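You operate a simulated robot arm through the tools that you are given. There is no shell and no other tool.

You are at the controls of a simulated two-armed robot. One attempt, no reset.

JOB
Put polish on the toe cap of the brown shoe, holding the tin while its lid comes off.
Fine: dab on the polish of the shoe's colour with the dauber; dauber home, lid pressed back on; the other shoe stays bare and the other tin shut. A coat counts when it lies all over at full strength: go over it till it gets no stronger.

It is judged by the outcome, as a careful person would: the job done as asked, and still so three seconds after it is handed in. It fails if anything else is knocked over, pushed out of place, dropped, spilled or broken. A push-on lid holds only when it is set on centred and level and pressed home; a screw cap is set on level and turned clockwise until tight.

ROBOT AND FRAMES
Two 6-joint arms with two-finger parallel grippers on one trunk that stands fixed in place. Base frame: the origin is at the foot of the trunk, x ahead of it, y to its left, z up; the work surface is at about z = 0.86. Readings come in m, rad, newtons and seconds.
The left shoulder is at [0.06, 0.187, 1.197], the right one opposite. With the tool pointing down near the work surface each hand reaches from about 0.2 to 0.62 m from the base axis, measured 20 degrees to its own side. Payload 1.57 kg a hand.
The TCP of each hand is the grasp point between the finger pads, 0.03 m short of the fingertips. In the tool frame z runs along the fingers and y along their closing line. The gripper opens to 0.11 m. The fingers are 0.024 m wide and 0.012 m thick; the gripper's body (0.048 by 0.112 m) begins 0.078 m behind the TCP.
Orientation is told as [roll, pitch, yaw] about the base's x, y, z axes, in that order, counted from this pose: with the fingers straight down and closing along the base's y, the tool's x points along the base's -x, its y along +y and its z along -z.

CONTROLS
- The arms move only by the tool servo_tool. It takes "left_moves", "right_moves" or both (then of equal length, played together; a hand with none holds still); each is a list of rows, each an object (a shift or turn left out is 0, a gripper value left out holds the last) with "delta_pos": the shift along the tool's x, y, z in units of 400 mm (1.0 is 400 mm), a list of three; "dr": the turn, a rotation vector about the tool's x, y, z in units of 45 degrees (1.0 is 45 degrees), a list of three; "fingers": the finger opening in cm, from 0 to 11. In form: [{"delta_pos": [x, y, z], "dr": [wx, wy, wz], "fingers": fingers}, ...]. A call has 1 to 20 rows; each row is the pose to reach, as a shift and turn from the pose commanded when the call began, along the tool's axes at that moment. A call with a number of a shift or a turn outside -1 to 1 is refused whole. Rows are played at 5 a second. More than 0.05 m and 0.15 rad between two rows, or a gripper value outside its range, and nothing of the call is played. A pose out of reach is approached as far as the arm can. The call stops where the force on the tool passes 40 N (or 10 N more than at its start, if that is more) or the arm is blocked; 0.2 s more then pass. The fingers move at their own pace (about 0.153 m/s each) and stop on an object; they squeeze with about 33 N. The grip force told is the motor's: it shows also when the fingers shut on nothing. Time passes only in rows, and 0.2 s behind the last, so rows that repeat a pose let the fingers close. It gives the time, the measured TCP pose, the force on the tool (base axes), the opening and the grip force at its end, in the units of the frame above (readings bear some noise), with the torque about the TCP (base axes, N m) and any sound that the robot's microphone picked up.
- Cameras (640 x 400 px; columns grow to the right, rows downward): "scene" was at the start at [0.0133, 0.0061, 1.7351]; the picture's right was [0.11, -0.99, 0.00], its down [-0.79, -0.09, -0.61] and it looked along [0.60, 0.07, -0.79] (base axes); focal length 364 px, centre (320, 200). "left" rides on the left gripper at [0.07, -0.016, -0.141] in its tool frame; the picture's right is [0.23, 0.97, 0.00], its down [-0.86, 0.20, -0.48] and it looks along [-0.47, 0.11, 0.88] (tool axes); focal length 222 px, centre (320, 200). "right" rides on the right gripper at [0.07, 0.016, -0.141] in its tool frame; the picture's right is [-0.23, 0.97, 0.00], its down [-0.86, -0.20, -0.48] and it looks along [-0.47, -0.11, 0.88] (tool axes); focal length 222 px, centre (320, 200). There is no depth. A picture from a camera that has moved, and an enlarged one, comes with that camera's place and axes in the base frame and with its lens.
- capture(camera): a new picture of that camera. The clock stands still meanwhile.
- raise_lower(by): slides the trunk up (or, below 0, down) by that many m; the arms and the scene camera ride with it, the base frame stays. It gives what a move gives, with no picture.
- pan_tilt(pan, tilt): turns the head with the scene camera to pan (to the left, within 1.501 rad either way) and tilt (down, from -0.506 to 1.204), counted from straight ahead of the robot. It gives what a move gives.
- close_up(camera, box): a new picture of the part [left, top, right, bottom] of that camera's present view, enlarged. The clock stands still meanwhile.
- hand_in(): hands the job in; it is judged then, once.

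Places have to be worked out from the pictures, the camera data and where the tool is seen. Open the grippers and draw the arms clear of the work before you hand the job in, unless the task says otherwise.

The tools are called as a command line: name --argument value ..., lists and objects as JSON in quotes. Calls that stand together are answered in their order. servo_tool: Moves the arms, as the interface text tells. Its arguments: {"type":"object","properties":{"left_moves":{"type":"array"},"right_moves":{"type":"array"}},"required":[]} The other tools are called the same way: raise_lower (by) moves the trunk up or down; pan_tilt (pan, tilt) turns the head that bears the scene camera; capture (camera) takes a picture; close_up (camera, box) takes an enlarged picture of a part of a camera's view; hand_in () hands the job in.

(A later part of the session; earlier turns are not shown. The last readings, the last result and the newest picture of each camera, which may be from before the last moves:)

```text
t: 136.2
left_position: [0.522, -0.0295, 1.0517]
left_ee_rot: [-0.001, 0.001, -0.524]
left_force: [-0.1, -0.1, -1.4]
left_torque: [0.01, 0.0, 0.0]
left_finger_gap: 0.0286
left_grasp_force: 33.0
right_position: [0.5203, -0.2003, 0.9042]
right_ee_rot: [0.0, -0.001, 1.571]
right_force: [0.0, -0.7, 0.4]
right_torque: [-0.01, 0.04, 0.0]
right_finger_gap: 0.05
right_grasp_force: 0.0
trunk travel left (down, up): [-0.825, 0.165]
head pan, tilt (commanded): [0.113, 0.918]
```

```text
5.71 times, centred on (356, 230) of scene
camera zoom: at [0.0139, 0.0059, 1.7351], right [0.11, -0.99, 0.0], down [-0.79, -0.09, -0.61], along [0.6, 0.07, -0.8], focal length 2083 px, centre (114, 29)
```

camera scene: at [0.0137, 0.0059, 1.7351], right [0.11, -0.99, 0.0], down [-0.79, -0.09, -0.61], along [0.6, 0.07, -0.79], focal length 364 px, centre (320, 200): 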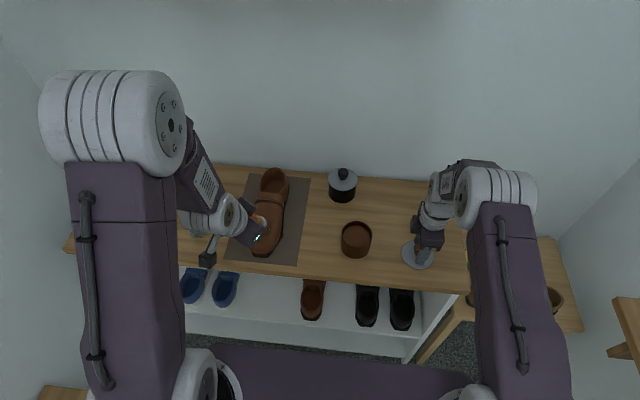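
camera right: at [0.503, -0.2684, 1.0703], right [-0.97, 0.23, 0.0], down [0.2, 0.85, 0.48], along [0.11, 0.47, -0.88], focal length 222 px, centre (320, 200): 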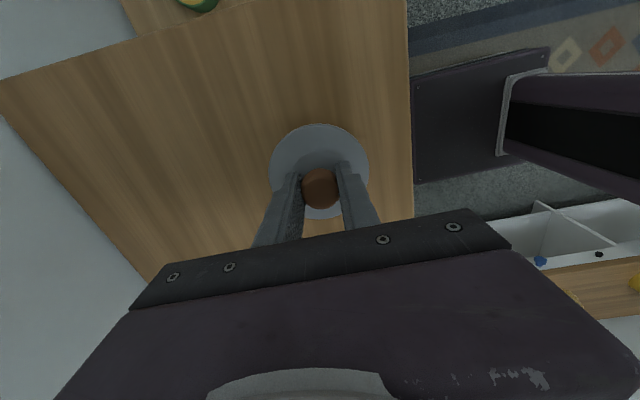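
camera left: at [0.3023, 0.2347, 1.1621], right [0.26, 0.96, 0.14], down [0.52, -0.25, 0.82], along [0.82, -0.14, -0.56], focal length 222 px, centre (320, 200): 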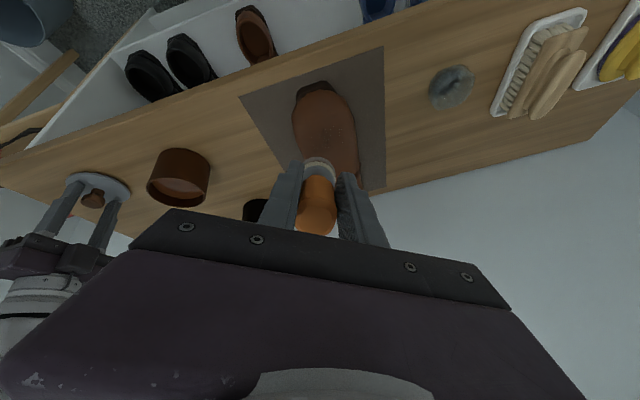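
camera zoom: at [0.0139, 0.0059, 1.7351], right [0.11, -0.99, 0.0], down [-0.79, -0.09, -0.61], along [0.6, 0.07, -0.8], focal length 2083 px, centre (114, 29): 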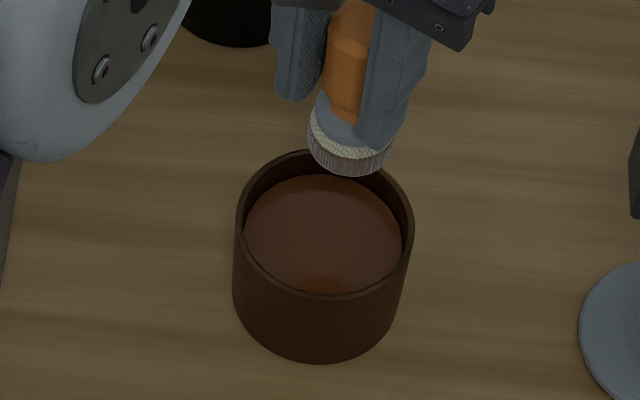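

Tin unmoved. Now three flat dabs on the middle/rear line: bristles at x 0.526, y 0.200, 0.218, 0.236.

servo_tool --left_moves '[{"delta_pos": [0.0527, 0.0805, 0]}, {"delta_pos": [0.1054, 0.1609, 0]}, {"delta_pos": [0.1581, 0.2414, 0], "dr": [-0.0222, -0.0385, 0]}, {"delta_pos": [0.2108, 0.3218, 0], "dr": [-0.0444, -0.077, 0]}, {"delta_pos": [0.2635, 0.4023, 0], "dr": [-0.0667, -0.1155, 0]}, {"delta_pos": [0.3162, 0.4827, 0.01], "dr": [-0.0889, -0.154, 0]}, {"delta_pos": [0.3162, 0.4827, 0.08], "dr": [-0.0889, -0.154, 0]}, {"delta_pos": [0.3162, 0.4827, 0.1288], "dr": [-0.0889, -0.154, 0]}, {"delta_pos": [0.3162, 0.4827, 0.1538], "dr": [-0.0889, -0.154, 0]}, {"delta_pos": [0.3162, 0.4827, 0.1538], "dr": [-0.0889, -0.154, 0]}, {"delta_pos": [0.3275, 0.5022, 0.12], "dr": [-0.0889, -0.154, 0]}, {"delta_pos": [0.3387, 0.5217, 0.1288], "dr": [-0.0889, -0.154, 0]}, {"delta_pos": [0.3387, 0.5217, 0.1538], "dr": [-0.0889, -0.154, 0]}, {"delta_pos": [0.3387, 0.5217, 0.1538], "dr": [-0.0889, -0.154, 0]}, {"delta_pos": [0.35, 0.5412, 0.12], "dr": [-0.0889, -0.154, 0]}, {"delta_pos": [0.3612, 0.5607, 0.1288], "dr": [-0.0889, -0.154, 0]}, {"delta_pos": [0.3612, 0.5607, 0.1538], "dr": [-0.0889, -0.154, 0]}, {"delta_pos": [0.3612, 0.5607, 0.1538], "dr": [-0.0889, -0.154, 0]}]'

```text
t: 140.0
left_position: [0.5059, 0.237, 0.9932]
left_ee_rot: [0.072, -0.121, -0.528]
left_force: [-2.7, 1.4, 10.1]
left_torque: [0.13, 0.0, 0.09]
left_finger_gap: 0.0283
left_grasp_force: 33.1
right_position: [0.5185, -0.2, 0.9056]
right_ee_rot: [0.0, -0.001, 1.571]
right_force: [0.5, 0.3, -0.3]
right_torque: [-0.02, 0.0, 0.0]
right_finger_gap: 0.0499
right_grasp_force: 0.0
trunk travel left (down, up): [-0.825, 0.165]
head pan, tilt (commanded): [0.113, 0.918]
```

Flat contact again (10 N). With the same load I dab a rear line: bristles at x 0.545, y 0.236, 0.218, 0.200.

servo_tool --left_moves '[{"delta_pos": [-0.0036, 0.0021, -0.0297]}, {"delta_pos": [-0.0444, 0.0256, -0.0231]}, {"delta_pos": [-0.0413, 0.0239, 0.0017]}, {"delta_pos": [-0.0413, 0.0239, 0.0017]}, {"delta_pos": [-0.0559, 0.0063, -0.0256]}, {"delta_pos": [-0.0669, -0.0134, -0.0231]}, {"delta_pos": [-0.0638, -0.0151, 0.0017]}, {"delta_pos": [-0.0638, -0.0151, 0.0017]}, {"delta_pos": [-0.0784, -0.0327, -0.0256]}, {"delta_pos": [-0.0894, -0.0524, -0.0231]}, {"delta_pos": [-0.0863, -0.0541, 0.0017]}, {"delta_pos": [-0.0863, -0.0541, 0.0017]}]'

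```text
t: 142.6
left_position: [0.5259, 0.2026, 0.9949]
left_ee_rot: [0.071, -0.121, -0.53]
left_force: [-4.7, -0.2, 14.0]
left_torque: [0.02, -0.03, 0.04]
left_finger_gap: 0.0282
left_grasp_force: 32.9
right_position: [0.5185, -0.199, 0.9055]
right_ee_rot: [0.0, 0.0, 1.571]
right_force: [-0.1, -0.2, -0.5]
right_torque: [-0.01, 0.0, 0.02]
right_finger_gap: 0.0499
right_grasp_force: 0.1
trunk travel left (down, up): [-0.825, 0.165]
head pan, tilt (commanded): [0.113, 0.918]
```

Good (14 N). I lift aside and inspect.

servo_tool --left_moves '[{"delta_pos": [0, 0, -0.05]}, {"delta_pos": [0.05, 0.08, -0.1]}, {"delta_pos": [0.1, 0.17, -0.12]}, {"delta_pos": [0.17, 0.27, -0.12]}, {"delta_pos": [0.2, 0.32, -0.12]}, {"delta_pos": [0.2, 0.32, -0.12]}]'

close_up --camera "scene" --box '[246, 205, 294, 255]'

close_up --camera "left" --box '[190, 110, 290, 210]'

close_up --camera "scene" --box '[236, 190, 300, 260]'

```text
t: 144.0
left_position: [0.5161, 0.3536, 1.0385]
left_ee_rot: [0.069, -0.12, -0.525]
left_force: [0.0, 0.3, 0.1]
left_torque: [-0.01, 0.0, -0.02]
left_finger_gap: 0.0284
left_grasp_force: 32.6
right_position: [0.5207, -0.1998, 0.9051]
right_ee_rot: [0.001, 0.0, 1.57]
right_force: [0.6, -0.1, -0.2]
right_torque: [0.02, 0.01, 0.0]
right_finger_gap: 0.0501
right_grasp_force: 0.1
trunk travel left (down, up): [-0.825, 0.165]
head pan, tilt (commanded): [0.113, 0.918]
```

```text
8.00 times, centred on (270, 230) of scene
camera zoom: at [0.0138, 0.0055, 1.7351], right [0.11, -0.99, 0.0], down [-0.79, -0.09, -0.61], along [0.6, 0.07, -0.79], focal length 2916 px, centre (720, -40)
```

zoom: 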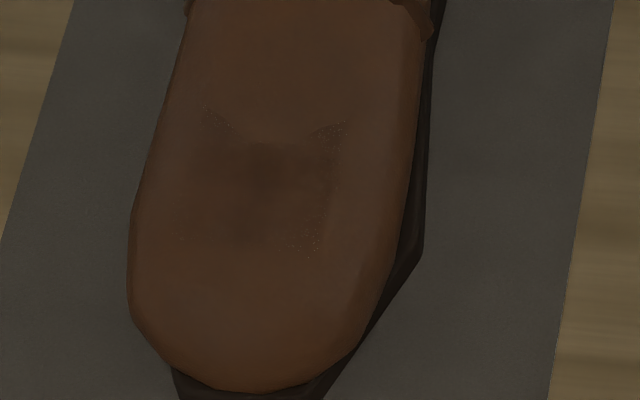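

```text
4.00 times, centred on (240, 160) of left
camera zoom: at [0.4279, 0.3752, 1.1696], right [0.29, 0.96, 0.04], down [0.77, -0.26, 0.59], along [0.57, -0.14, -0.81], focal length 888 px, centre (640, 360)
```

zoom: 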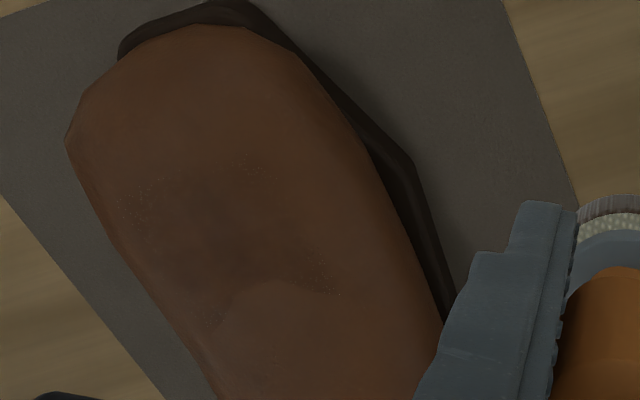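

```text
5.71 times, centred on (268, 225) of scene
camera zoom: at [0.0138, 0.0055, 1.7351], right [0.11, -0.99, 0.0], down [-0.79, -0.09, -0.61], along [0.6, 0.07, -0.79], focal length 2083 px, centre (617, 57)
```

zoom: 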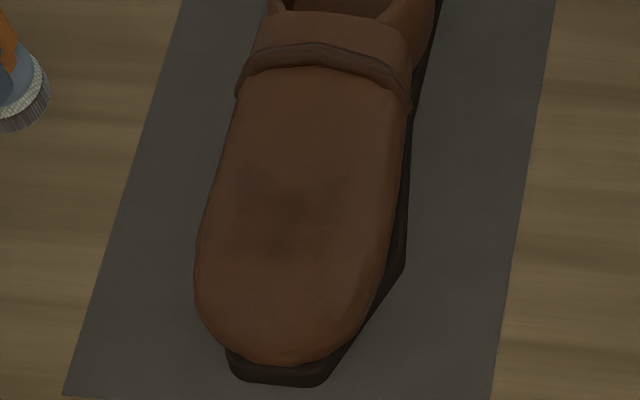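

Now a matching corner appeared at the rear left: the toe-cap zone is a roughly 5 cm square, x 0.50–0.55, y 0.193–0.243, and it takes polish where I dab. I recharge for a second full pass.

servo_tool --left_moves '[{"delta_pos": [-0.0613, -0.1023, -0.0042], "dr": [0.0296, 0.0513, 0]}, {"delta_pos": [-0.1227, -0.2046, -0.0083], "dr": [0.0593, 0.1027, 0]}, {"delta_pos": [-0.184, -0.3069, -0.0125], "dr": [0.0889, 0.154, 0]}, {"delta_pos": [-0.2454, -0.4092, -0.0166], "dr": [0.0889, 0.154, 0]}, {"delta_pos": [-0.3067, -0.5114, -0.0208], "dr": [0.0889, 0.154, 0]}, {"delta_pos": [-0.368, -0.6137, -0.0249], "dr": [0.0889, 0.154, 0]}, {"delta_pos": [-0.4294, -0.716, -0.0291], "dr": [0.0889, 0.154, 0]}, {"delta_pos": [-0.4907, -0.8183, -0.0332], "dr": [0.0889, 0.154, 0]}, {"delta_pos": [-0.4907, -0.8183, -0.0332], "dr": [0.0889, 0.154, 0]}, {"delta_pos": [-0.4824, -0.823, 0.035], "dr": [0.0889, 0.154, 0]}, {"delta_pos": [-0.4749, -0.8274, 0.0968], "dr": [0.0889, 0.154, 0]}, {"delta_pos": [-0.4713, -0.8295, 0.1265], "dr": [0.0889, 0.154, 0]}, {"delta_pos": [-0.4701, -0.8302, 0.1364], "dr": [0.0889, 0.154, 0]}, {"delta_pos": [-0.4701, -0.8302, 0.1364], "dr": [0.0889, 0.154, 0]}, {"delta_pos": [-0.4701, -0.8302, 0.1364], "dr": [0.0889, 0.154, 0]}, {"delta_pos": [-0.4749, -0.8274, 0.0968], "dr": [0.0889, 0.154, 0]}, {"delta_pos": [-0.4824, -0.823, 0.035], "dr": [0.0889, 0.154, 0]}, {"delta_pos": [-0.4907, -0.8183, -0.0332], "dr": [0.0889, 0.154, 0]}, {"delta_pos": [-0.4907, -0.8183, -0.0332], "dr": [0.0889, 0.154, 0]}]'

```text
t: 148.0
left_position: [0.5224, -0.0283, 1.0524]
left_ee_rot: [0.0, 0.001, -0.524]
left_force: [-0.4, -0.5, -1.4]
left_torque: [0.01, 0.0, 0.01]
left_finger_gap: 0.0285
left_grasp_force: 33.2
right_position: [0.521, -0.1996, 0.904]
right_ee_rot: [0.001, 0.001, 1.571]
right_force: [-0.1, -1.0, -0.2]
right_torque: [-0.01, -0.01, 0.01]
right_finger_gap: 0.0501
right_grasp_force: 0.0
trunk travel left (down, up): [-0.825, 0.165]
head pan, tilt (commanded): [0.113, 0.918]
```

Second pass, rear line: bristles at x 0.542, y 0.200, 0.218, 0.236.

servo_tool --left_moves '[{"delta_pos": [0.0471, 0.0836, 0]}, {"delta_pos": [0.0942, 0.1672, 0]}, {"delta_pos": [0.1413, 0.2509, 0], "dr": [-0.0222, -0.0385, 0]}, {"delta_pos": [0.1883, 0.3345, 0], "dr": [-0.0444, -0.077, 0]}, {"delta_pos": [0.2354, 0.4181, 0], "dr": [-0.0667, -0.1155, 0]}, {"delta_pos": [0.2825, 0.5017, 0.01], "dr": [-0.0889, -0.154, 0]}, {"delta_pos": [0.2825, 0.5017, 0.08], "dr": [-0.0889, -0.154, 0]}, {"delta_pos": [0.2825, 0.5017, 0.1238], "dr": [-0.0889, -0.154, 0]}, {"delta_pos": [0.2825, 0.5017, 0.15], "dr": [-0.0889, -0.154, 0]}, {"delta_pos": [0.2825, 0.5017, 0.15], "dr": [-0.0889, -0.154, 0]}, {"delta_pos": [0.2938, 0.5212, 0.115], "dr": [-0.0889, -0.154, 0]}, {"delta_pos": [0.305, 0.5407, 0.1238], "dr": [-0.0889, -0.154, 0]}, {"delta_pos": [0.305, 0.5407, 0.15], "dr": [-0.0889, -0.154, 0]}, {"delta_pos": [0.305, 0.5407, 0.15], "dr": [-0.0889, -0.154, 0]}, {"delta_pos": [0.3163, 0.5602, 0.115], "dr": [-0.0889, -0.154, 0]}, {"delta_pos": [0.3275, 0.5796, 0.1238], "dr": [-0.0889, -0.154, 0]}, {"delta_pos": [0.3275, 0.5796, 0.15], "dr": [-0.0889, -0.154, 0]}, {"delta_pos": [0.3275, 0.5796, 0.15], "dr": [-0.0889, -0.154, 0]}]'

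```text
t: 151.8
left_position: [0.5226, 0.2375, 0.9949]
left_ee_rot: [0.071, -0.121, -0.527]
left_force: [-2.4, 0.7, 6.9]
left_torque: [0.12, 0.0, -0.01]
left_finger_gap: 0.0281
left_grasp_force: 32.8
right_position: [0.5186, -0.199, 0.9049]
right_ee_rot: [-0.001, 0.0, 1.571]
right_force: [1.0, 0.7, 0.5]
right_torque: [0.02, 0.01, -0.04]
right_finger_gap: 0.0504
right_grasp_force: 0.2
trunk travel left (down, up): [-0.825, 0.165]
head pan, tilt (commanded): [0.113, 0.918]
```

Light but good contact. I continue with this load: middle line (x 0.525) from left to right, then two spots of the front line (x 0.508), pressing slightly deeper.

servo_tool --left_moves '[{"delta_pos": [-0.003, 0.0017, -0.0248]}, {"delta_pos": [0.0343, -0.0198, -0.0232]}, {"delta_pos": [0.0372, -0.0215, 0.0003]}, {"delta_pos": [0.0372, -0.0215, 0.0003]}, {"delta_pos": [0.0228, -0.0391, -0.0257]}, {"delta_pos": [0.0119, -0.0588, -0.0232]}, {"delta_pos": [0.0147, -0.0605, 0.0003]}, {"delta_pos": [0.0147, -0.0605, 0.0003]}, {"delta_pos": [0.0003, -0.0781, -0.0257]}, {"delta_pos": [-0.0107, -0.0978, -0.0232]}, {"delta_pos": [-0.0078, -0.0994, 0.0003]}, {"delta_pos": [-0.0078, -0.0994, 0.0003]}, {"delta_pos": [0.009, -0.1091, -0.0239]}, {"delta_pos": [0.0264, -0.1192, -0.0242]}, {"delta_pos": [0.0293, -0.1208, -0.0007]}, {"delta_pos": [0.0293, -0.1208, -0.0007]}, {"delta_pos": [0.0374, -0.0995, -0.0267]}, {"delta_pos": [0.0489, -0.0802, -0.0242]}, {"delta_pos": [0.0518, -0.0818, -0.0007]}, {"delta_pos": [0.0518, -0.0818, -0.0007]}]'

```text
t: 156.0
left_position: [0.4895, 0.2209, 0.9893]
left_ee_rot: [0.072, -0.123, -0.53]
left_force: [-1.5, 0.6, 5.6]
left_torque: [0.12, -0.03, 0.06]
left_finger_gap: 0.0283
left_grasp_force: 32.9
right_position: [0.5197, -0.1995, 0.9058]
right_ee_rot: [0.0, 0.0, 1.573]
right_force: [-0.2, -0.4, 0.2]
right_torque: [0.01, 0.0, -0.02]
right_finger_gap: 0.0502
right_grasp_force: 0.1
trunk travel left (down, up): [-0.825, 0.165]
head pan, tilt (commanded): [0.113, 0.918]
```

Contact here is light (5.6 N), so I press 2 mm deeper, then do the front-left spot the same way.

servo_tool --left_moves '[{"delta_pos": [0.0006, -0.0003, 0.005]}, {"delta_pos": [0.0006, -0.0003, 0.005]}, {"delta_pos": [0.0083, 0.0212, -0.0248]}, {"delta_pos": [0.0201, 0.0404, -0.0198]}, {"delta_pos": [0.0231, 0.0386, 0.005]}, {"delta_pos": [0.0231, 0.0386, 0.005]}]'

```text
t: 157.4
left_position: [0.4886, 0.2376, 0.9899]
left_ee_rot: [0.072, -0.124, -0.528]
left_force: [-3.7, 1.6, 15.8]
left_torque: [0.11, -0.09, 0.01]
left_finger_gap: 0.0283
left_grasp_force: 32.6
right_position: [0.5191, -0.1985, 0.9058]
right_ee_rot: [-0.003, 0.001, 1.57]
right_force: [-0.5, 0.2, 0.4]
right_torque: [0.01, 0.0, -0.02]
right_finger_gap: 0.0501
right_grasp_force: 0.0
trunk travel left (down, up): [-0.825, 0.165]
head pan, tilt (commanded): [0.113, 0.918]
```

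I lift aside and inspect the coat after the second pass.

servo_tool --left_moves '[{"delta_pos": [0, 0, -0.05]}, {"delta_pos": [0.05, 0.08, -0.1]}, {"delta_pos": [0.1, 0.17, -0.12]}, {"delta_pos": [0.14, 0.24, -0.12]}, {"delta_pos": [0.14, 0.24, -0.12]}]'

close_up --camera "scene" --box '[246, 205, 294, 255]'

close_up --camera "left" --box '[190, 110, 290, 210]'

close_up --camera "scene" --box '[236, 190, 300, 260]'

```text
t: 158.6
left_position: [0.4808, 0.3492, 1.0348]
left_ee_rot: [0.069, -0.121, -0.53]
left_force: [-0.4, -0.1, -0.7]
left_torque: [-0.03, 0.0, -0.03]
left_finger_gap: 0.0285
left_grasp_force: 33.1
right_position: [0.5209, -0.1994, 0.9045]
right_ee_rot: [0.0, 0.0, 1.571]
right_force: [0.1, 0.5, 0.8]
right_torque: [-0.01, 0.04, -0.01]
right_finger_gap: 0.05
right_grasp_force: 0.0
trunk travel left (down, up): [-0.825, 0.165]
head pan, tilt (commanded): [0.113, 0.918]
```

```text
8.00 times, centred on (270, 230) of scene
camera zoom: at [0.0127, 0.0055, 1.7351], right [0.11, -0.99, 0.0], down [-0.79, -0.09, -0.61], along [0.6, 0.07, -0.79], focal length 2916 px, centre (720, -40)
```

zoom: 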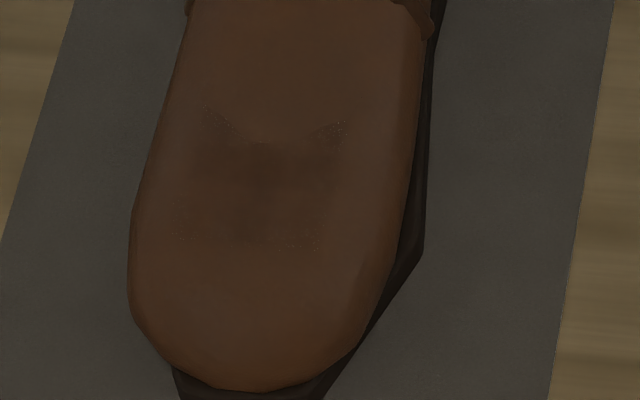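

```text
4.00 times, centred on (240, 160) of left
camera zoom: at [0.3929, 0.371, 1.1653], right [0.29, 0.96, 0.04], down [0.77, -0.26, 0.59], along [0.58, -0.14, -0.81], focal length 888 px, centre (640, 360)
```

zoom: 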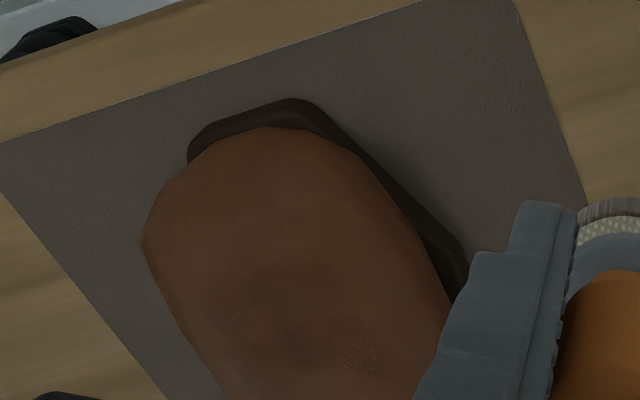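

```text
5.71 times, centred on (268, 225) of scene
camera zoom: at [0.0127, 0.0055, 1.7351], right [0.11, -0.99, 0.0], down [-0.79, -0.09, -0.61], along [0.6, 0.07, -0.79], focal length 2083 px, centre (617, 57)
```

zoom: 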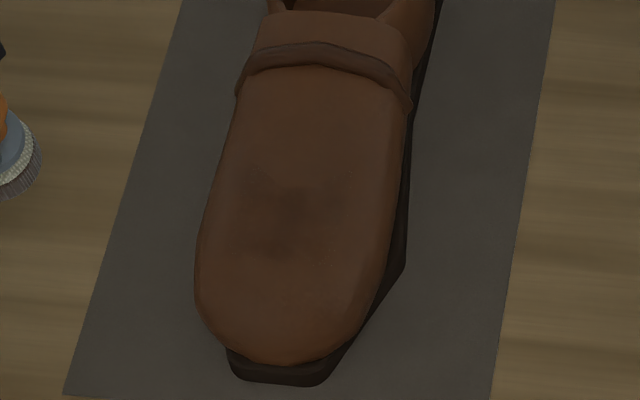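

The middle third is now clearly darkest and the side thirds lag, so the coat is still building there. I recharge, stopping at the press to check the depth.

servo_tool --left_moves '[{"delta_pos": [-0.0703, -0.0956, -0.0038], "dr": [0.0296, 0.0513, 0]}, {"delta_pos": [-0.1405, -0.1911, -0.0075], "dr": [0.0593, 0.1027, 0]}, {"delta_pos": [-0.2108, -0.2867, -0.0113], "dr": [0.0889, 0.154, 0]}, {"delta_pos": [-0.281, -0.3822, -0.015], "dr": [0.0889, 0.154, 0]}, {"delta_pos": [-0.3513, -0.4778, -0.0188], "dr": [0.0889, 0.154, 0]}, {"delta_pos": [-0.4215, -0.5733, -0.0225], "dr": [0.0889, 0.154, 0]}, {"delta_pos": [-0.4918, -0.6689, -0.0263], "dr": [0.0889, 0.154, 0]}, {"delta_pos": [-0.562, -0.7644, -0.03], "dr": [0.0889, 0.154, 0]}, {"delta_pos": [-0.562, -0.7644, -0.03], "dr": [0.0889, 0.154, 0]}, {"delta_pos": [-0.5537, -0.7692, 0.0381], "dr": [0.0889, 0.154, 0]}, {"delta_pos": [-0.5462, -0.7736, 0.1], "dr": [0.0889, 0.154, 0]}, {"delta_pos": [-0.5425, -0.7757, 0.1297], "dr": [0.0889, 0.154, 0]}, {"delta_pos": [-0.541, -0.7765, 0.1396], "dr": [0.0889, 0.154, 0]}, {"delta_pos": [-0.541, -0.7765, 0.1396], "dr": [0.0889, 0.154, 0]}, {"delta_pos": [-0.541, -0.7765, 0.1396], "dr": [0.0889, 0.154, 0]}]'

```text
t: 161.8
left_position: [0.521, -0.0291, 0.9844]
left_ee_rot: [0.001, -0.001, -0.524]
left_force: [-0.5, -0.3, 4.2]
left_torque: [0.03, 0.01, 0.0]
left_finger_gap: 0.0285
left_grasp_force: 33.1
right_position: [0.5205, -0.2002, 0.904]
right_ee_rot: [0.001, 0.001, 1.571]
right_force: [-0.8, 0.4, 0.5]
right_torque: [0.01, 0.03, -0.01]
right_finger_gap: 0.0502
right_grasp_force: 0.0
trunk travel left (down, up): [-0.825, 0.165]
head pan, tilt (commanded): [0.113, 0.918]
```

The dauber has crept up about 2.5 mm in the grip (only 4 N here), so I lower all depths accordingly. I press a bit more to charge, then go to the front-left cell and hold it pressed for a second.

servo_tool --left_moves '[{"delta_pos": [0, 0, 0.005]}, {"delta_pos": [0, 0, 0.005]}, {"delta_pos": [0, 0, -0.05]}, {"delta_pos": [0, 0, -0.12]}, {"delta_pos": [0, 0, -0.17]}, {"delta_pos": [0.0667, 0.09, -0.17]}, {"delta_pos": [0.1334, 0.1799, -0.17]}, {"delta_pos": [0.2001, 0.2699, -0.17], "dr": [-0.0222, -0.0385, 0]}, {"delta_pos": [0.2668, 0.3598, -0.17], "dr": [-0.0444, -0.077, 0]}, {"delta_pos": [0.3335, 0.4498, -0.17], "dr": [-0.0667, -0.1155, 0]}, {"delta_pos": [0.4002, 0.5397, -0.16], "dr": [-0.0889, -0.154, 0]}, {"delta_pos": [0.4002, 0.5397, -0.09], "dr": [-0.0889, -0.154, 0]}, {"delta_pos": [0.4002, 0.5397, -0.0325], "dr": [-0.0889, -0.154, 0]}, {"delta_pos": [0.4002, 0.5397, -0.005], "dr": [-0.0889, -0.154, 0]}, {"delta_pos": [0.4002, 0.5397, -0.005], "dr": [-0.0889, -0.154, 0]}, {"delta_pos": [0.4002, 0.5397, -0.005], "dr": [-0.0889, -0.154, 0]}, {"delta_pos": [0.4002, 0.5397, -0.005], "dr": [-0.0889, -0.154, 0]}, {"delta_pos": [0.4002, 0.5397, -0.005], "dr": [-0.0889, -0.154, 0]}]'

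```text
t: 165.6
left_position: [0.4904, 0.2381, 0.9869]
left_ee_rot: [0.075, -0.123, -0.527]
left_force: [3.5, 3.5, 23.7]
left_torque: [0.0, -0.62, 0.04]
left_finger_gap: 0.0284
left_grasp_force: 32.9
right_position: [0.5196, -0.1993, 0.9057]
right_ee_rot: [-0.003, -0.001, 1.571]
right_force: [0.9, 0.0, -0.2]
right_torque: [0.02, 0.02, -0.01]
right_finger_gap: 0.0501
right_grasp_force: 0.2
trunk travel left (down, up): [-0.825, 0.165]
head pan, tilt (commanded): [0.113, 0.918]
```

Firm contact (24 N). I lift and do the middle-left and rear-left cells with short holds.

servo_tool --left_moves '[{"delta_pos": [-0.0036, 0.0021, -0.0297]}, {"delta_pos": [-0.0394, 0.0228, -0.0239]}, {"delta_pos": [-0.0366, 0.0211, -0.0004]}, {"delta_pos": [-0.0366, 0.0211, -0.0004]}, {"delta_pos": [-0.0366, 0.0211, -0.0004]}, {"delta_pos": [-0.0366, 0.0211, -0.0004]}, {"delta_pos": [-0.0578, 0.0334, -0.026]}, {"delta_pos": [-0.0755, 0.0436, -0.0206]}, {"delta_pos": [-0.073, 0.0421, 0.0005]}, {"delta_pos": [-0.073, 0.0421, 0.0005]}, {"delta_pos": [-0.073, 0.0421, 0.0005]}, {"delta_pos": [-0.073, 0.0421, 0.0005]}]'

```text
t: 168.2
left_position: [0.5239, 0.2378, 0.9931]
left_ee_rot: [0.073, -0.124, -0.529]
left_force: [-0.5, 1.7, 17.4]
left_torque: [0.09, -0.28, 0.01]
left_finger_gap: 0.0285
left_grasp_force: 33.1
right_position: [0.5187, -0.1995, 0.9058]
right_ee_rot: [-0.002, 0.001, 1.57]
right_force: [0.5, 0.2, 0.5]
right_torque: [0.04, 0.01, 0.0]
right_finger_gap: 0.0504
right_grasp_force: 0.0
trunk travel left (down, up): [-0.825, 0.165]
head pan, tilt (commanded): [0.113, 0.918]
```

Good. Same load, now the right-hand column from rear to front with short holds.

servo_tool --left_moves '[{"delta_pos": [-0.0036, 0.0021, -0.0297]}, {"delta_pos": [-0.0289, -0.041, -0.0322]}, {"delta_pos": [-0.0499, -0.0795, -0.0248]}, {"delta_pos": [-0.0469, -0.0812, 0]}, {"delta_pos": [-0.0469, -0.0812, 0]}, {"delta_pos": [-0.0469, -0.0812, 0]}, {"delta_pos": [-0.0469, -0.0812, 0]}, {"delta_pos": [-0.0327, -0.0894, -0.0275]}, {"delta_pos": [-0.0135, -0.1005, -0.0256]}, {"delta_pos": [-0.0105, -0.1022, -0.0009]}, {"delta_pos": [-0.0105, -0.1022, -0.0009]}, {"delta_pos": [-0.0105, -0.1022, -0.0009]}, {"delta_pos": [-0.0105, -0.1022, -0.0009]}, {"delta_pos": [0.0043, -0.1108, -0.0285]}, {"delta_pos": [0.0232, -0.1217, -0.024]}, {"delta_pos": [0.0261, -0.1233, -0.0005]}, {"delta_pos": [0.0261, -0.1233, -0.0005]}, {"delta_pos": [0.0261, -0.1233, -0.0005]}, {"delta_pos": [0.0261, -0.1233, -0.0005]}]'

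```text
t: 172.2
left_position: [0.4907, 0.2011, 0.9872]
left_ee_rot: [0.07, -0.121, -0.53]
left_force: [-2.7, 1.0, 13.7]
left_torque: [0.09, -0.07, -0.01]
left_finger_gap: 0.0284
left_grasp_force: 33.0
right_position: [0.5201, -0.2001, 0.9053]
right_ee_rot: [-0.002, 0.001, 1.569]
right_force: [0.4, -0.3, 0.3]
right_torque: [-0.03, 0.0, -0.05]
right_finger_gap: 0.0497
right_grasp_force: 0.2
trunk travel left (down, up): [-0.825, 0.165]
head pan, tilt (commanded): [0.113, 0.918]
```

I lift aside and inspect again.

servo_tool --left_moves '[{"delta_pos": [0, 0, -0.05]}, {"delta_pos": [0.05, 0.08, -0.1]}, {"delta_pos": [0.1, 0.17, -0.12]}, {"delta_pos": [0.17, 0.27, -0.12]}, {"delta_pos": [0.2, 0.33, -0.12]}, {"delta_pos": [0.2, 0.33, -0.12]}]'

close_up --camera "scene" --box '[246, 205, 294, 255]'

close_up --camera "left" --box '[190, 110, 290, 210]'

close_up --camera "scene" --box '[236, 190, 300, 260]'

```text
t: 173.6
left_position: [0.4812, 0.3558, 1.0327]
left_ee_rot: [0.07, -0.12, -0.528]
left_force: [-0.4, 0.8, -1.5]
left_torque: [0.02, 0.02, 0.01]
left_finger_gap: 0.0281
left_grasp_force: 33.5
right_position: [0.5199, -0.1999, 0.9044]
right_ee_rot: [0.001, 0.0, 1.57]
right_force: [-0.4, -0.4, 0.5]
right_torque: [0.02, 0.02, 0.03]
right_finger_gap: 0.05
right_grasp_force: 0.1
trunk travel left (down, up): [-0.825, 0.165]
head pan, tilt (commanded): [0.113, 0.918]
```

```text
8.00 times, centred on (270, 230) of scene
camera zoom: at [0.0138, 0.0054, 1.7351], right [0.11, -0.99, 0.0], down [-0.79, -0.09, -0.61], along [0.6, 0.07, -0.79], focal length 2916 px, centre (720, -40)
```

zoom: 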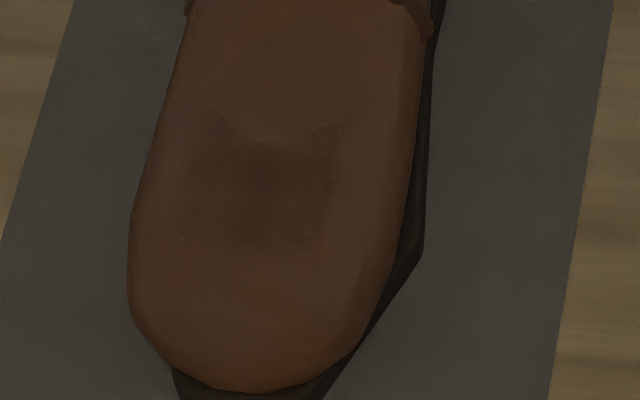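

```text
4.00 times, centred on (240, 160) of left
camera zoom: at [0.3929, 0.377, 1.1635], right [0.29, 0.96, 0.04], down [0.77, -0.25, 0.59], along [0.57, -0.14, -0.81], focal length 888 px, centre (640, 360)
```

zoom: 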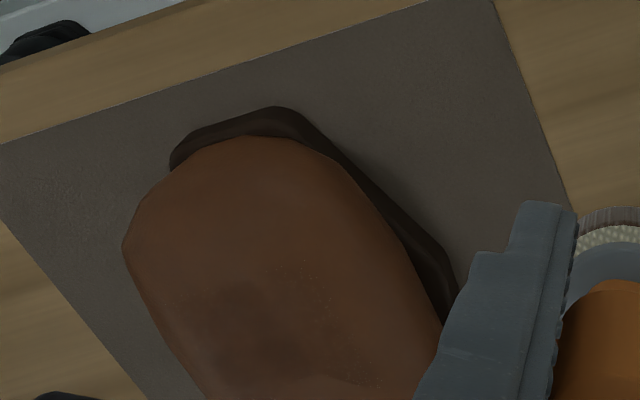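

```text
5.71 times, centred on (268, 225) of scene
camera zoom: at [0.0138, 0.0054, 1.7351], right [0.11, -0.99, 0.0], down [-0.79, -0.09, -0.61], along [0.6, 0.07, -0.79], focal length 2083 px, centre (617, 57)
```

zoom: 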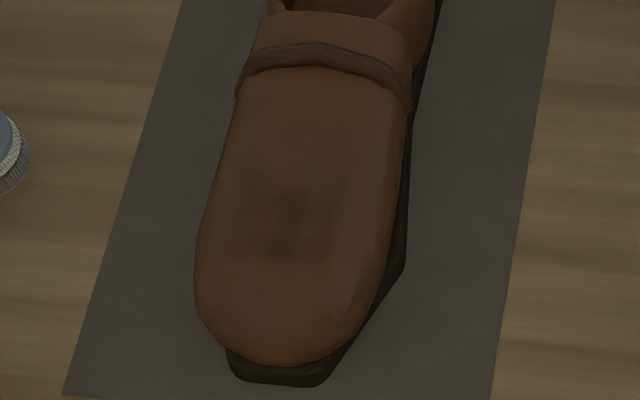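

close_up --camera "scene" --box '[252, 212, 284, 242]'

close_up --camera "left" --box '[196, 140, 260, 200]'

```text
13.33 times, centred on (268, 227) of scene
camera zoom: at [0.0138, 0.0054, 1.7351], right [0.11, -0.99, 0.0], down [-0.79, -0.09, -0.61], along [0.6, 0.07, -0.79], focal length 4860 px, centre (1013, -160)
```

zoom: 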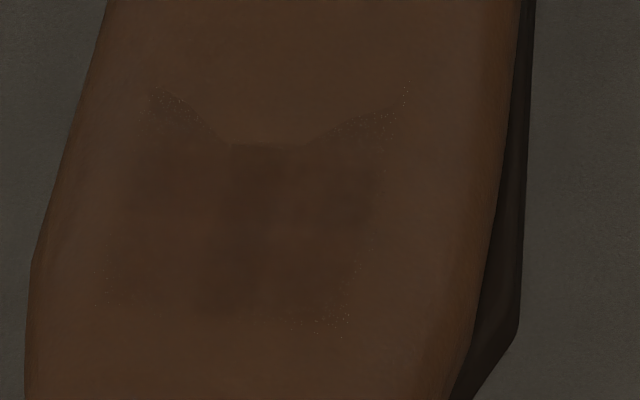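

```text
6.67 times, centred on (228, 170) of left
camera zoom: at [0.3929, 0.377, 1.1635], right [0.29, 0.96, 0.04], down [0.77, -0.25, 0.59], along [0.57, -0.14, -0.81], focal length 1481 px, centre (933, 400)
```

zoom: 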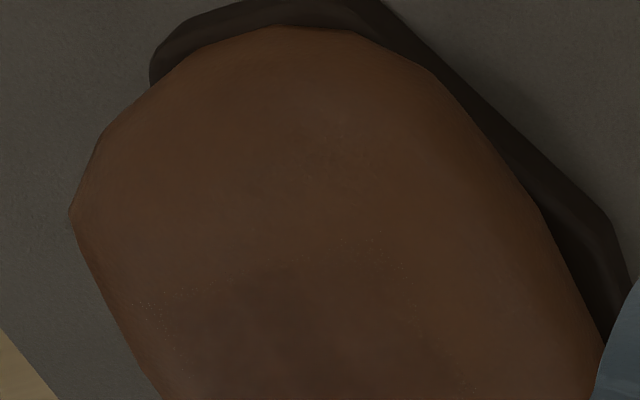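

A regular 3×3 pattern is visible now (about x 0.507/0.529/0.550, y 0.198/0.219/0.238), nearly even in tone. I recharge for one more full pass to see whether it gets any stronger.

servo_tool --left_moves '[{"delta_pos": [-0.0713, -0.0974, -0.0044], "dr": [0.0296, 0.0513, 0]}, {"delta_pos": [-0.1425, -0.1947, -0.0088], "dr": [0.0593, 0.1027, 0]}, {"delta_pos": [-0.2138, -0.2921, -0.0132], "dr": [0.0889, 0.154, 0]}, {"delta_pos": [-0.285, -0.3894, -0.0177], "dr": [0.0889, 0.154, 0]}, {"delta_pos": [-0.3563, -0.4868, -0.0221], "dr": [0.0889, 0.154, 0]}, {"delta_pos": [-0.4275, -0.5841, -0.0265], "dr": [0.0889, 0.154, 0]}, {"delta_pos": [-0.4988, -0.6815, -0.0309], "dr": [0.0889, 0.154, 0]}, {"delta_pos": [-0.57, -0.7788, -0.0353], "dr": [0.0889, 0.154, 0]}, {"delta_pos": [-0.57, -0.7788, -0.0353], "dr": [0.0889, 0.154, 0]}, {"delta_pos": [-0.5617, -0.7836, 0.0327], "dr": [0.0889, 0.154, 0]}, {"delta_pos": [-0.5542, -0.788, 0.0946], "dr": [0.0889, 0.154, 0]}, {"delta_pos": [-0.5499, -0.7904, 0.1293], "dr": [0.0889, 0.154, 0]}, {"delta_pos": [-0.5486, -0.7912, 0.1404], "dr": [0.0889, 0.154, 0]}, {"delta_pos": [-0.5486, -0.7912, 0.1404], "dr": [0.0889, 0.154, 0]}, {"delta_pos": [-0.5486, -0.7912, 0.1404], "dr": [0.0889, 0.154, 0]}]'

```text
t: 176.8
left_position: [0.5208, -0.0276, 0.9819]
left_ee_rot: [0.001, 0.001, -0.523]
left_force: [-0.3, -0.2, 2.5]
left_torque: [0.04, 0.05, 0.0]
left_finger_gap: 0.0282
left_grasp_force: 33.4
right_position: [0.5191, -0.1988, 0.9049]
right_ee_rot: [0.0, 0.0, 1.572]
right_force: [-0.4, 0.6, 0.3]
right_torque: [0.01, 0.03, 0.02]
right_finger_gap: 0.0502
right_grasp_force: 0.0
trunk travel left (down, up): [-0.825, 0.165]
head pan, tilt (commanded): [0.113, 0.918]
```

The dauber keeps creeping up slightly with firm presses, so I'll press a bit gentler. I charge it deeper here, then do the front-left and middle-left cells.

servo_tool --left_moves '[{"delta_pos": [0, 0, 0.0075]}, {"delta_pos": [0, 0, 0.0075]}, {"delta_pos": [0, 0, -0.05]}, {"delta_pos": [0, 0, -0.12]}, {"delta_pos": [0, 0, -0.171]}, {"delta_pos": [0.0672, 0.0901, -0.171]}, {"delta_pos": [0.1344, 0.1803, -0.171]}, {"delta_pos": [0.2016, 0.2704, -0.171], "dr": [-0.0222, -0.0385, 0]}, {"delta_pos": [0.2688, 0.3605, -0.171], "dr": [-0.0444, -0.077, 0]}, {"delta_pos": [0.336, 0.4507, -0.171], "dr": [-0.0667, -0.1155, 0]}, {"delta_pos": [0.4032, 0.5408, -0.16], "dr": [-0.0889, -0.154, 0]}, {"delta_pos": [0.4032, 0.5408, -0.09], "dr": [-0.0889, -0.154, 0]}, {"delta_pos": [0.4032, 0.5408, -0.0338], "dr": [-0.0889, -0.154, 0]}, {"delta_pos": [0.4032, 0.5408, -0.0088], "dr": [-0.0889, -0.154, 0]}, {"delta_pos": [0.4032, 0.5408, -0.0088], "dr": [-0.0889, -0.154, 0]}, {"delta_pos": [0.4032, 0.5408, -0.0088], "dr": [-0.0889, -0.154, 0]}, {"delta_pos": [0.3798, 0.5543, -0.045], "dr": [-0.0889, -0.154, 0]}, {"delta_pos": [0.3564, 0.5678, -0.0388], "dr": [-0.0889, -0.154, 0]}, {"delta_pos": [0.3564, 0.5678, -0.0138], "dr": [-0.0889, -0.154, 0]}, {"delta_pos": [0.3564, 0.5678, -0.0138], "dr": [-0.0889, -0.154, 0]}]'

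```text
t: 181.0
left_position: [0.5084, 0.2398, 0.9904]
left_ee_rot: [0.074, -0.124, -0.528]
left_force: [-1.2, 1.9, 20.6]
left_torque: [0.03, -0.24, 0.02]
left_finger_gap: 0.0283
left_grasp_force: 33.1
right_position: [0.5187, -0.2001, 0.907]
right_ee_rot: [-0.003, 0.0, 1.57]
right_force: [-0.4, 1.1, 0.3]
right_torque: [0.0, 0.0, -0.02]
right_finger_gap: 0.0503
right_grasp_force: 0.0
trunk travel left (down, up): [-0.825, 0.165]
head pan, tilt (commanded): [0.113, 0.918]
```

Contact depth on the leather is unchanged (21 N), so it is rather the polish level that dropped. I continue with this load over the rear and remaining cells, a bit gentler.

servo_tool --left_moves '[{"delta_pos": [-0.0036, 0.0021, -0.0297]}, {"delta_pos": [-0.0501, 0.0289, -0.0272]}, {"delta_pos": [-0.0472, 0.0273, -0.0037]}, {"delta_pos": [-0.0472, 0.0273, -0.0037]}, {"delta_pos": [-0.0739, -0.0122, -0.0272]}, {"delta_pos": [-0.071, -0.0139, -0.0037]}, {"delta_pos": [-0.071, -0.0139, -0.0037]}, {"delta_pos": [-0.0989, -0.0555, -0.0272]}, {"delta_pos": [-0.096, -0.0572, -0.0037]}, {"delta_pos": [-0.096, -0.0572, -0.0037]}, {"delta_pos": [-0.0524, -0.0823, -0.0297]}, {"delta_pos": [-0.0492, -0.0842, -0.0037]}, {"delta_pos": [-0.0492, -0.0842, -0.0037]}, {"delta_pos": [-0.0286, -0.0412, -0.0297]}, {"delta_pos": [-0.0255, -0.0431, -0.0037]}, {"delta_pos": [-0.0255, -0.0431, -0.0037]}, {"delta_pos": [0.0183, -0.0683, -0.0323]}, {"delta_pos": [0.0215, -0.07, -0.0063]}, {"delta_pos": [0.0215, -0.07, -0.0063]}]'

```text
t: 185.0
left_position: [0.4881, 0.221, 0.9862]
left_ee_rot: [0.07, -0.121, -0.529]
left_force: [-1.4, -1.5, 0.6]
left_torque: [0.0, 0.09, -0.01]
left_finger_gap: 0.0284
left_grasp_force: 33.5
right_position: [0.5196, -0.1994, 0.9045]
right_ee_rot: [-0.001, -0.001, 1.57]
right_force: [0.2, -0.5, 0.5]
right_torque: [0.02, -0.01, -0.03]
right_finger_gap: 0.0502
right_grasp_force: 0.2
trunk travel left (down, up): [-0.825, 0.165]
head pan, tilt (commanded): [0.113, 0.918]
```

No contact here at this depth now, so the dauber did creep up again. I press deeper at the front-middle cell.

servo_tool --left_moves '[{"delta_pos": [0.0006, -0.0003, 0.005]}, {"delta_pos": [0.0009, -0.0005, 0.0074]}, {"delta_pos": [0.0009, -0.0005, 0.0074]}]'

```text
t: 185.8
left_position: [0.4881, 0.2199, 0.9861]
left_ee_rot: [0.073, -0.127, -0.529]
left_force: [-2.4, 2.0, 22.3]
left_torque: [0.05, -0.26, 0.0]
left_finger_gap: 0.0284
left_grasp_force: 32.7
right_position: [0.5173, -0.2002, 0.9062]
right_ee_rot: [-0.001, 0.001, 1.571]
right_force: [0.2, -0.8, -0.6]
right_torque: [-0.02, 0.0, -0.02]
right_finger_gap: 0.0502
right_grasp_force: 0.1
trunk travel left (down, up): [-0.825, 0.165]
head pan, tilt (commanded): [0.113, 0.918]
```

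Now the front-right cell, then lift aside and look.

servo_tool --left_moves '[{"delta_pos": [-0.003, 0.0017, -0.0248]}, {"delta_pos": [-0.028, -0.0416, -0.0248]}, {"delta_pos": [-0.0253, -0.0431, -0.0025]}, {"delta_pos": [-0.0253, -0.0431, -0.0025]}, {"delta_pos": [-0.0253, -0.0431, -0.06]}, {"delta_pos": [0.03, 0.05, -0.11]}, {"delta_pos": [0.09, 0.14, -0.12]}, {"delta_pos": [0.15, 0.23, -0.12]}, {"delta_pos": [0.18, 0.28, -0.12]}, {"delta_pos": [0.18, 0.28, -0.12]}]'

close_up --camera "scene" --box '[252, 212, 284, 242]'

close_up --camera "scene" --box '[246, 205, 294, 255]'

close_up --camera "left" --box '[196, 140, 260, 200]'

```text
t: 188.0
left_position: [0.4764, 0.3538, 1.0314]
left_ee_rot: [0.07, -0.122, -0.527]
left_force: [0.5, -0.5, -0.7]
left_torque: [-0.02, 0.0, 0.01]
left_finger_gap: 0.0283
left_grasp_force: 32.7
right_position: [0.5207, -0.1997, 0.9044]
right_ee_rot: [0.002, 0.0, 1.571]
right_force: [0.0, -0.1, 0.0]
right_torque: [-0.03, 0.0, 0.0]
right_finger_gap: 0.0499
right_grasp_force: 0.0
trunk travel left (down, up): [-0.825, 0.165]
head pan, tilt (commanded): [0.113, 0.918]
```

```text
13.33 times, centred on (268, 227) of scene
camera zoom: at [0.0139, 0.0057, 1.7351], right [0.11, -0.99, 0.0], down [-0.79, -0.09, -0.61], along [0.6, 0.07, -0.79], focal length 4860 px, centre (1013, -160)
```

zoom: 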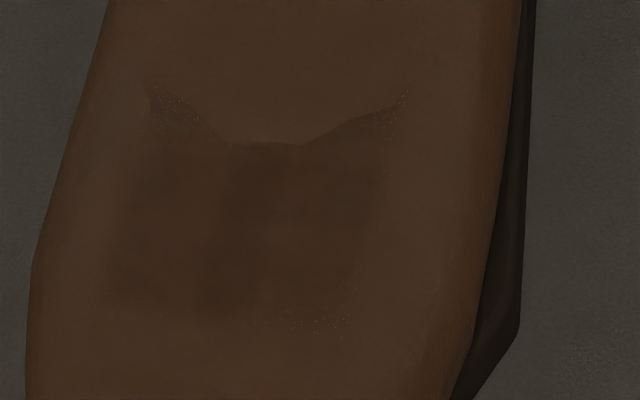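

```text
8.00 times, centred on (270, 230) of scene
camera zoom: at [0.0139, 0.0057, 1.7351], right [0.11, -0.99, 0.0], down [-0.79, -0.09, -0.61], along [0.6, 0.07, -0.79], focal length 2916 px, centre (720, -40)
```

zoom: 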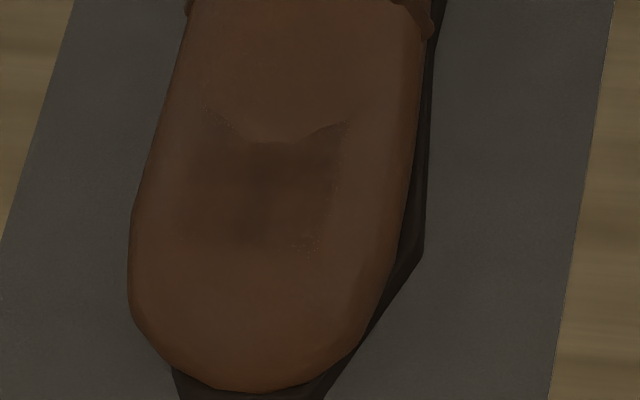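

```text
6.67 times, centred on (228, 170) of left
camera zoom: at [0.3882, 0.3744, 1.1615], right [0.29, 0.96, 0.04], down [0.77, -0.25, 0.59], along [0.57, -0.14, -0.81], focal length 1481 px, centre (933, 400)
```

zoom: 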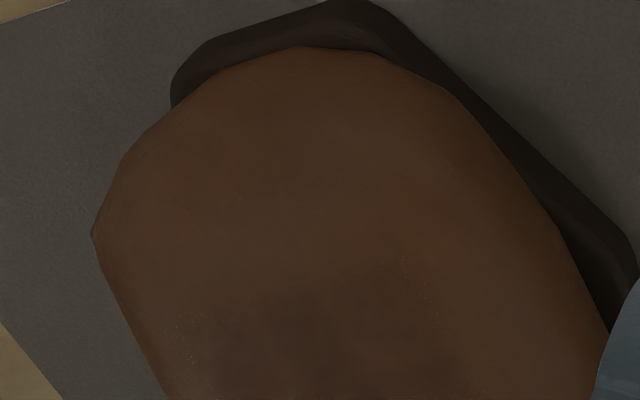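

The coat is visibly stronger than before, so it is still building. I recharge again (pressing a little lower).

servo_tool --left_moves '[{"delta_pos": [-0.0723, -0.0961, -0.0046], "dr": [0.0296, 0.0513, 0]}, {"delta_pos": [-0.1446, -0.1921, -0.0092], "dr": [0.0593, 0.1027, 0]}, {"delta_pos": [-0.2168, -0.2882, -0.0138], "dr": [0.0889, 0.154, 0]}, {"delta_pos": [-0.2891, -0.3842, -0.0185], "dr": [0.0889, 0.154, 0]}, {"delta_pos": [-0.3614, -0.4803, -0.0231], "dr": [0.0889, 0.154, 0]}, {"delta_pos": [-0.4337, -0.5763, -0.0277], "dr": [0.0889, 0.154, 0]}, {"delta_pos": [-0.5059, -0.6724, -0.0323], "dr": [0.0889, 0.154, 0]}, {"delta_pos": [-0.5782, -0.7684, -0.0369], "dr": [0.0889, 0.154, 0]}, {"delta_pos": [-0.5782, -0.7684, -0.0369], "dr": [0.0889, 0.154, 0]}, {"delta_pos": [-0.5699, -0.7732, 0.0312], "dr": [0.0889, 0.154, 0]}, {"delta_pos": [-0.5624, -0.7775, 0.0931], "dr": [0.0889, 0.154, 0]}, {"delta_pos": [-0.5575, -0.7803, 0.1327], "dr": [0.0889, 0.154, 0]}, {"delta_pos": [-0.556, -0.7812, 0.1451], "dr": [0.0889, 0.154, 0]}, {"delta_pos": [-0.556, -0.7812, 0.1451], "dr": [0.0889, 0.154, 0]}, {"delta_pos": [-0.556, -0.7812, 0.1451], "dr": [0.0889, 0.154, 0]}]'

```text
t: 191.2
left_position: [0.5178, -0.0294, 0.9815]
left_ee_rot: [0.002, -0.007, -0.522]
left_force: [1.4, 0.0, 25.2]
left_torque: [-0.09, -0.23, -0.01]
left_finger_gap: 0.0283
left_grasp_force: 32.8
right_position: [0.5189, -0.1994, 0.9067]
right_ee_rot: [-0.004, 0.001, 1.571]
right_force: [0.1, 0.1, 0.1]
right_torque: [0.01, -0.02, 0.01]
right_finger_gap: 0.0499
right_grasp_force: 0.1
trunk travel left (down, up): [-0.825, 0.165]
head pan, tilt (commanded): [0.113, 0.918]
```

Well charged (25 N). Now the left column again, pressing between cells: bristles at (0.518, 0.238) and (0.539, 0.238).

servo_tool --left_moves '[{"delta_pos": [0, 0, -0.05]}, {"delta_pos": [0, 0, -0.12]}, {"delta_pos": [0, 0, -0.1775]}, {"delta_pos": [0.0632, 0.0924, -0.1775]}, {"delta_pos": [0.1265, 0.1849, -0.1775]}, {"delta_pos": [0.1897, 0.2773, -0.1775], "dr": [-0.0222, -0.0385, 0]}, {"delta_pos": [0.2529, 0.3697, -0.1775], "dr": [-0.0444, -0.077, 0]}, {"delta_pos": [0.3162, 0.4622, -0.1775], "dr": [-0.0667, -0.1155, 0]}, {"delta_pos": [0.3794, 0.5546, -0.165], "dr": [-0.0889, -0.154, 0]}, {"delta_pos": [0.3794, 0.5546, -0.1], "dr": [-0.0889, -0.154, 0]}, {"delta_pos": [0.3794, 0.5546, -0.0425], "dr": [-0.0889, -0.154, 0]}, {"delta_pos": [0.3794, 0.5546, -0.015], "dr": [-0.0889, -0.154, 0]}, {"delta_pos": [0.3794, 0.5546, -0.015], "dr": [-0.0889, -0.154, 0]}, {"delta_pos": [0.3794, 0.5546, -0.015], "dr": [-0.0889, -0.154, 0]}, {"delta_pos": [0.3567, 0.5677, -0.05], "dr": [-0.0889, -0.154, 0]}, {"delta_pos": [0.3339, 0.5808, -0.0475], "dr": [-0.0889, -0.154, 0]}, {"delta_pos": [0.3339, 0.5808, -0.0213], "dr": [-0.0889, -0.154, 0]}, {"delta_pos": [0.3339, 0.5808, -0.0213], "dr": [-0.0889, -0.154, 0]}, {"delta_pos": [0.3339, 0.5808, -0.0213], "dr": [-0.0889, -0.154, 0]}]'

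```text
t: 195.2
left_position: [0.5185, 0.2393, 0.9901]
left_ee_rot: [0.073, -0.124, -0.527]
left_force: [-2.0, 0.7, 25.1]
left_torque: [-0.07, -0.31, -0.03]
left_finger_gap: 0.0282
left_grasp_force: 32.7
right_position: [0.5172, -0.2005, 0.907]
right_ee_rot: [-0.003, -0.002, 1.569]
right_force: [-0.1, -0.5, -0.7]
right_torque: [0.0, 0.02, -0.01]
right_finger_gap: 0.0501
right_grasp_force: 0.0
trunk travel left (down, up): [-0.825, 0.165]
head pan, tilt (commanded): [0.113, 0.918]
```

Firm there (25 N). I continue on the right column and then the middle, slightly gentler.

servo_tool --left_moves '[{"delta_pos": [-0.0036, 0.0021, -0.0297]}, {"delta_pos": [-0.0289, -0.041, -0.0322]}, {"delta_pos": [-0.0533, -0.0847, -0.0272]}, {"delta_pos": [-0.0503, -0.0864, -0.0025]}, {"delta_pos": [-0.0503, -0.0864, -0.0025]}, {"delta_pos": [-0.0503, -0.0864, -0.0025]}, {"delta_pos": [-0.0316, -0.0972, -0.0282]}, {"delta_pos": [-0.0074, -0.1112, -0.0271]}, {"delta_pos": [-0.0045, -0.1129, -0.0036]}, {"delta_pos": [-0.0045, -0.1129, -0.0036]}, {"delta_pos": [-0.0045, -0.1129, -0.0036]}, {"delta_pos": [0.017, -0.069, -0.0271]}, {"delta_pos": [0.0199, -0.0706, -0.0036]}, {"delta_pos": [0.0199, -0.0706, -0.0036]}, {"delta_pos": [0.0199, -0.0706, -0.0036]}, {"delta_pos": [-0.029, -0.0425, -0.0272]}, {"delta_pos": [-0.0259, -0.0442, -0.0025]}, {"delta_pos": [-0.0259, -0.0442, -0.0025]}, {"delta_pos": [-0.0259, -0.0442, -0.0025]}]'

```text
t: 199.2
left_position: [0.5198, 0.2182, 0.9893]
left_ee_rot: [0.072, -0.126, -0.529]
left_force: [-1.1, -0.4, 16.6]
left_torque: [-0.02, -0.25, 0.05]
left_finger_gap: 0.0282
left_grasp_force: 33.4
right_position: [0.5187, -0.1995, 0.9062]
right_ee_rot: [-0.002, 0.0, 1.571]
right_force: [0.2, -0.5, 0.6]
right_torque: [0.01, -0.02, 0.0]
right_finger_gap: 0.0501
right_grasp_force: 0.2
trunk travel left (down, up): [-0.825, 0.165]
head pan, tilt (commanded): [0.113, 0.918]
```

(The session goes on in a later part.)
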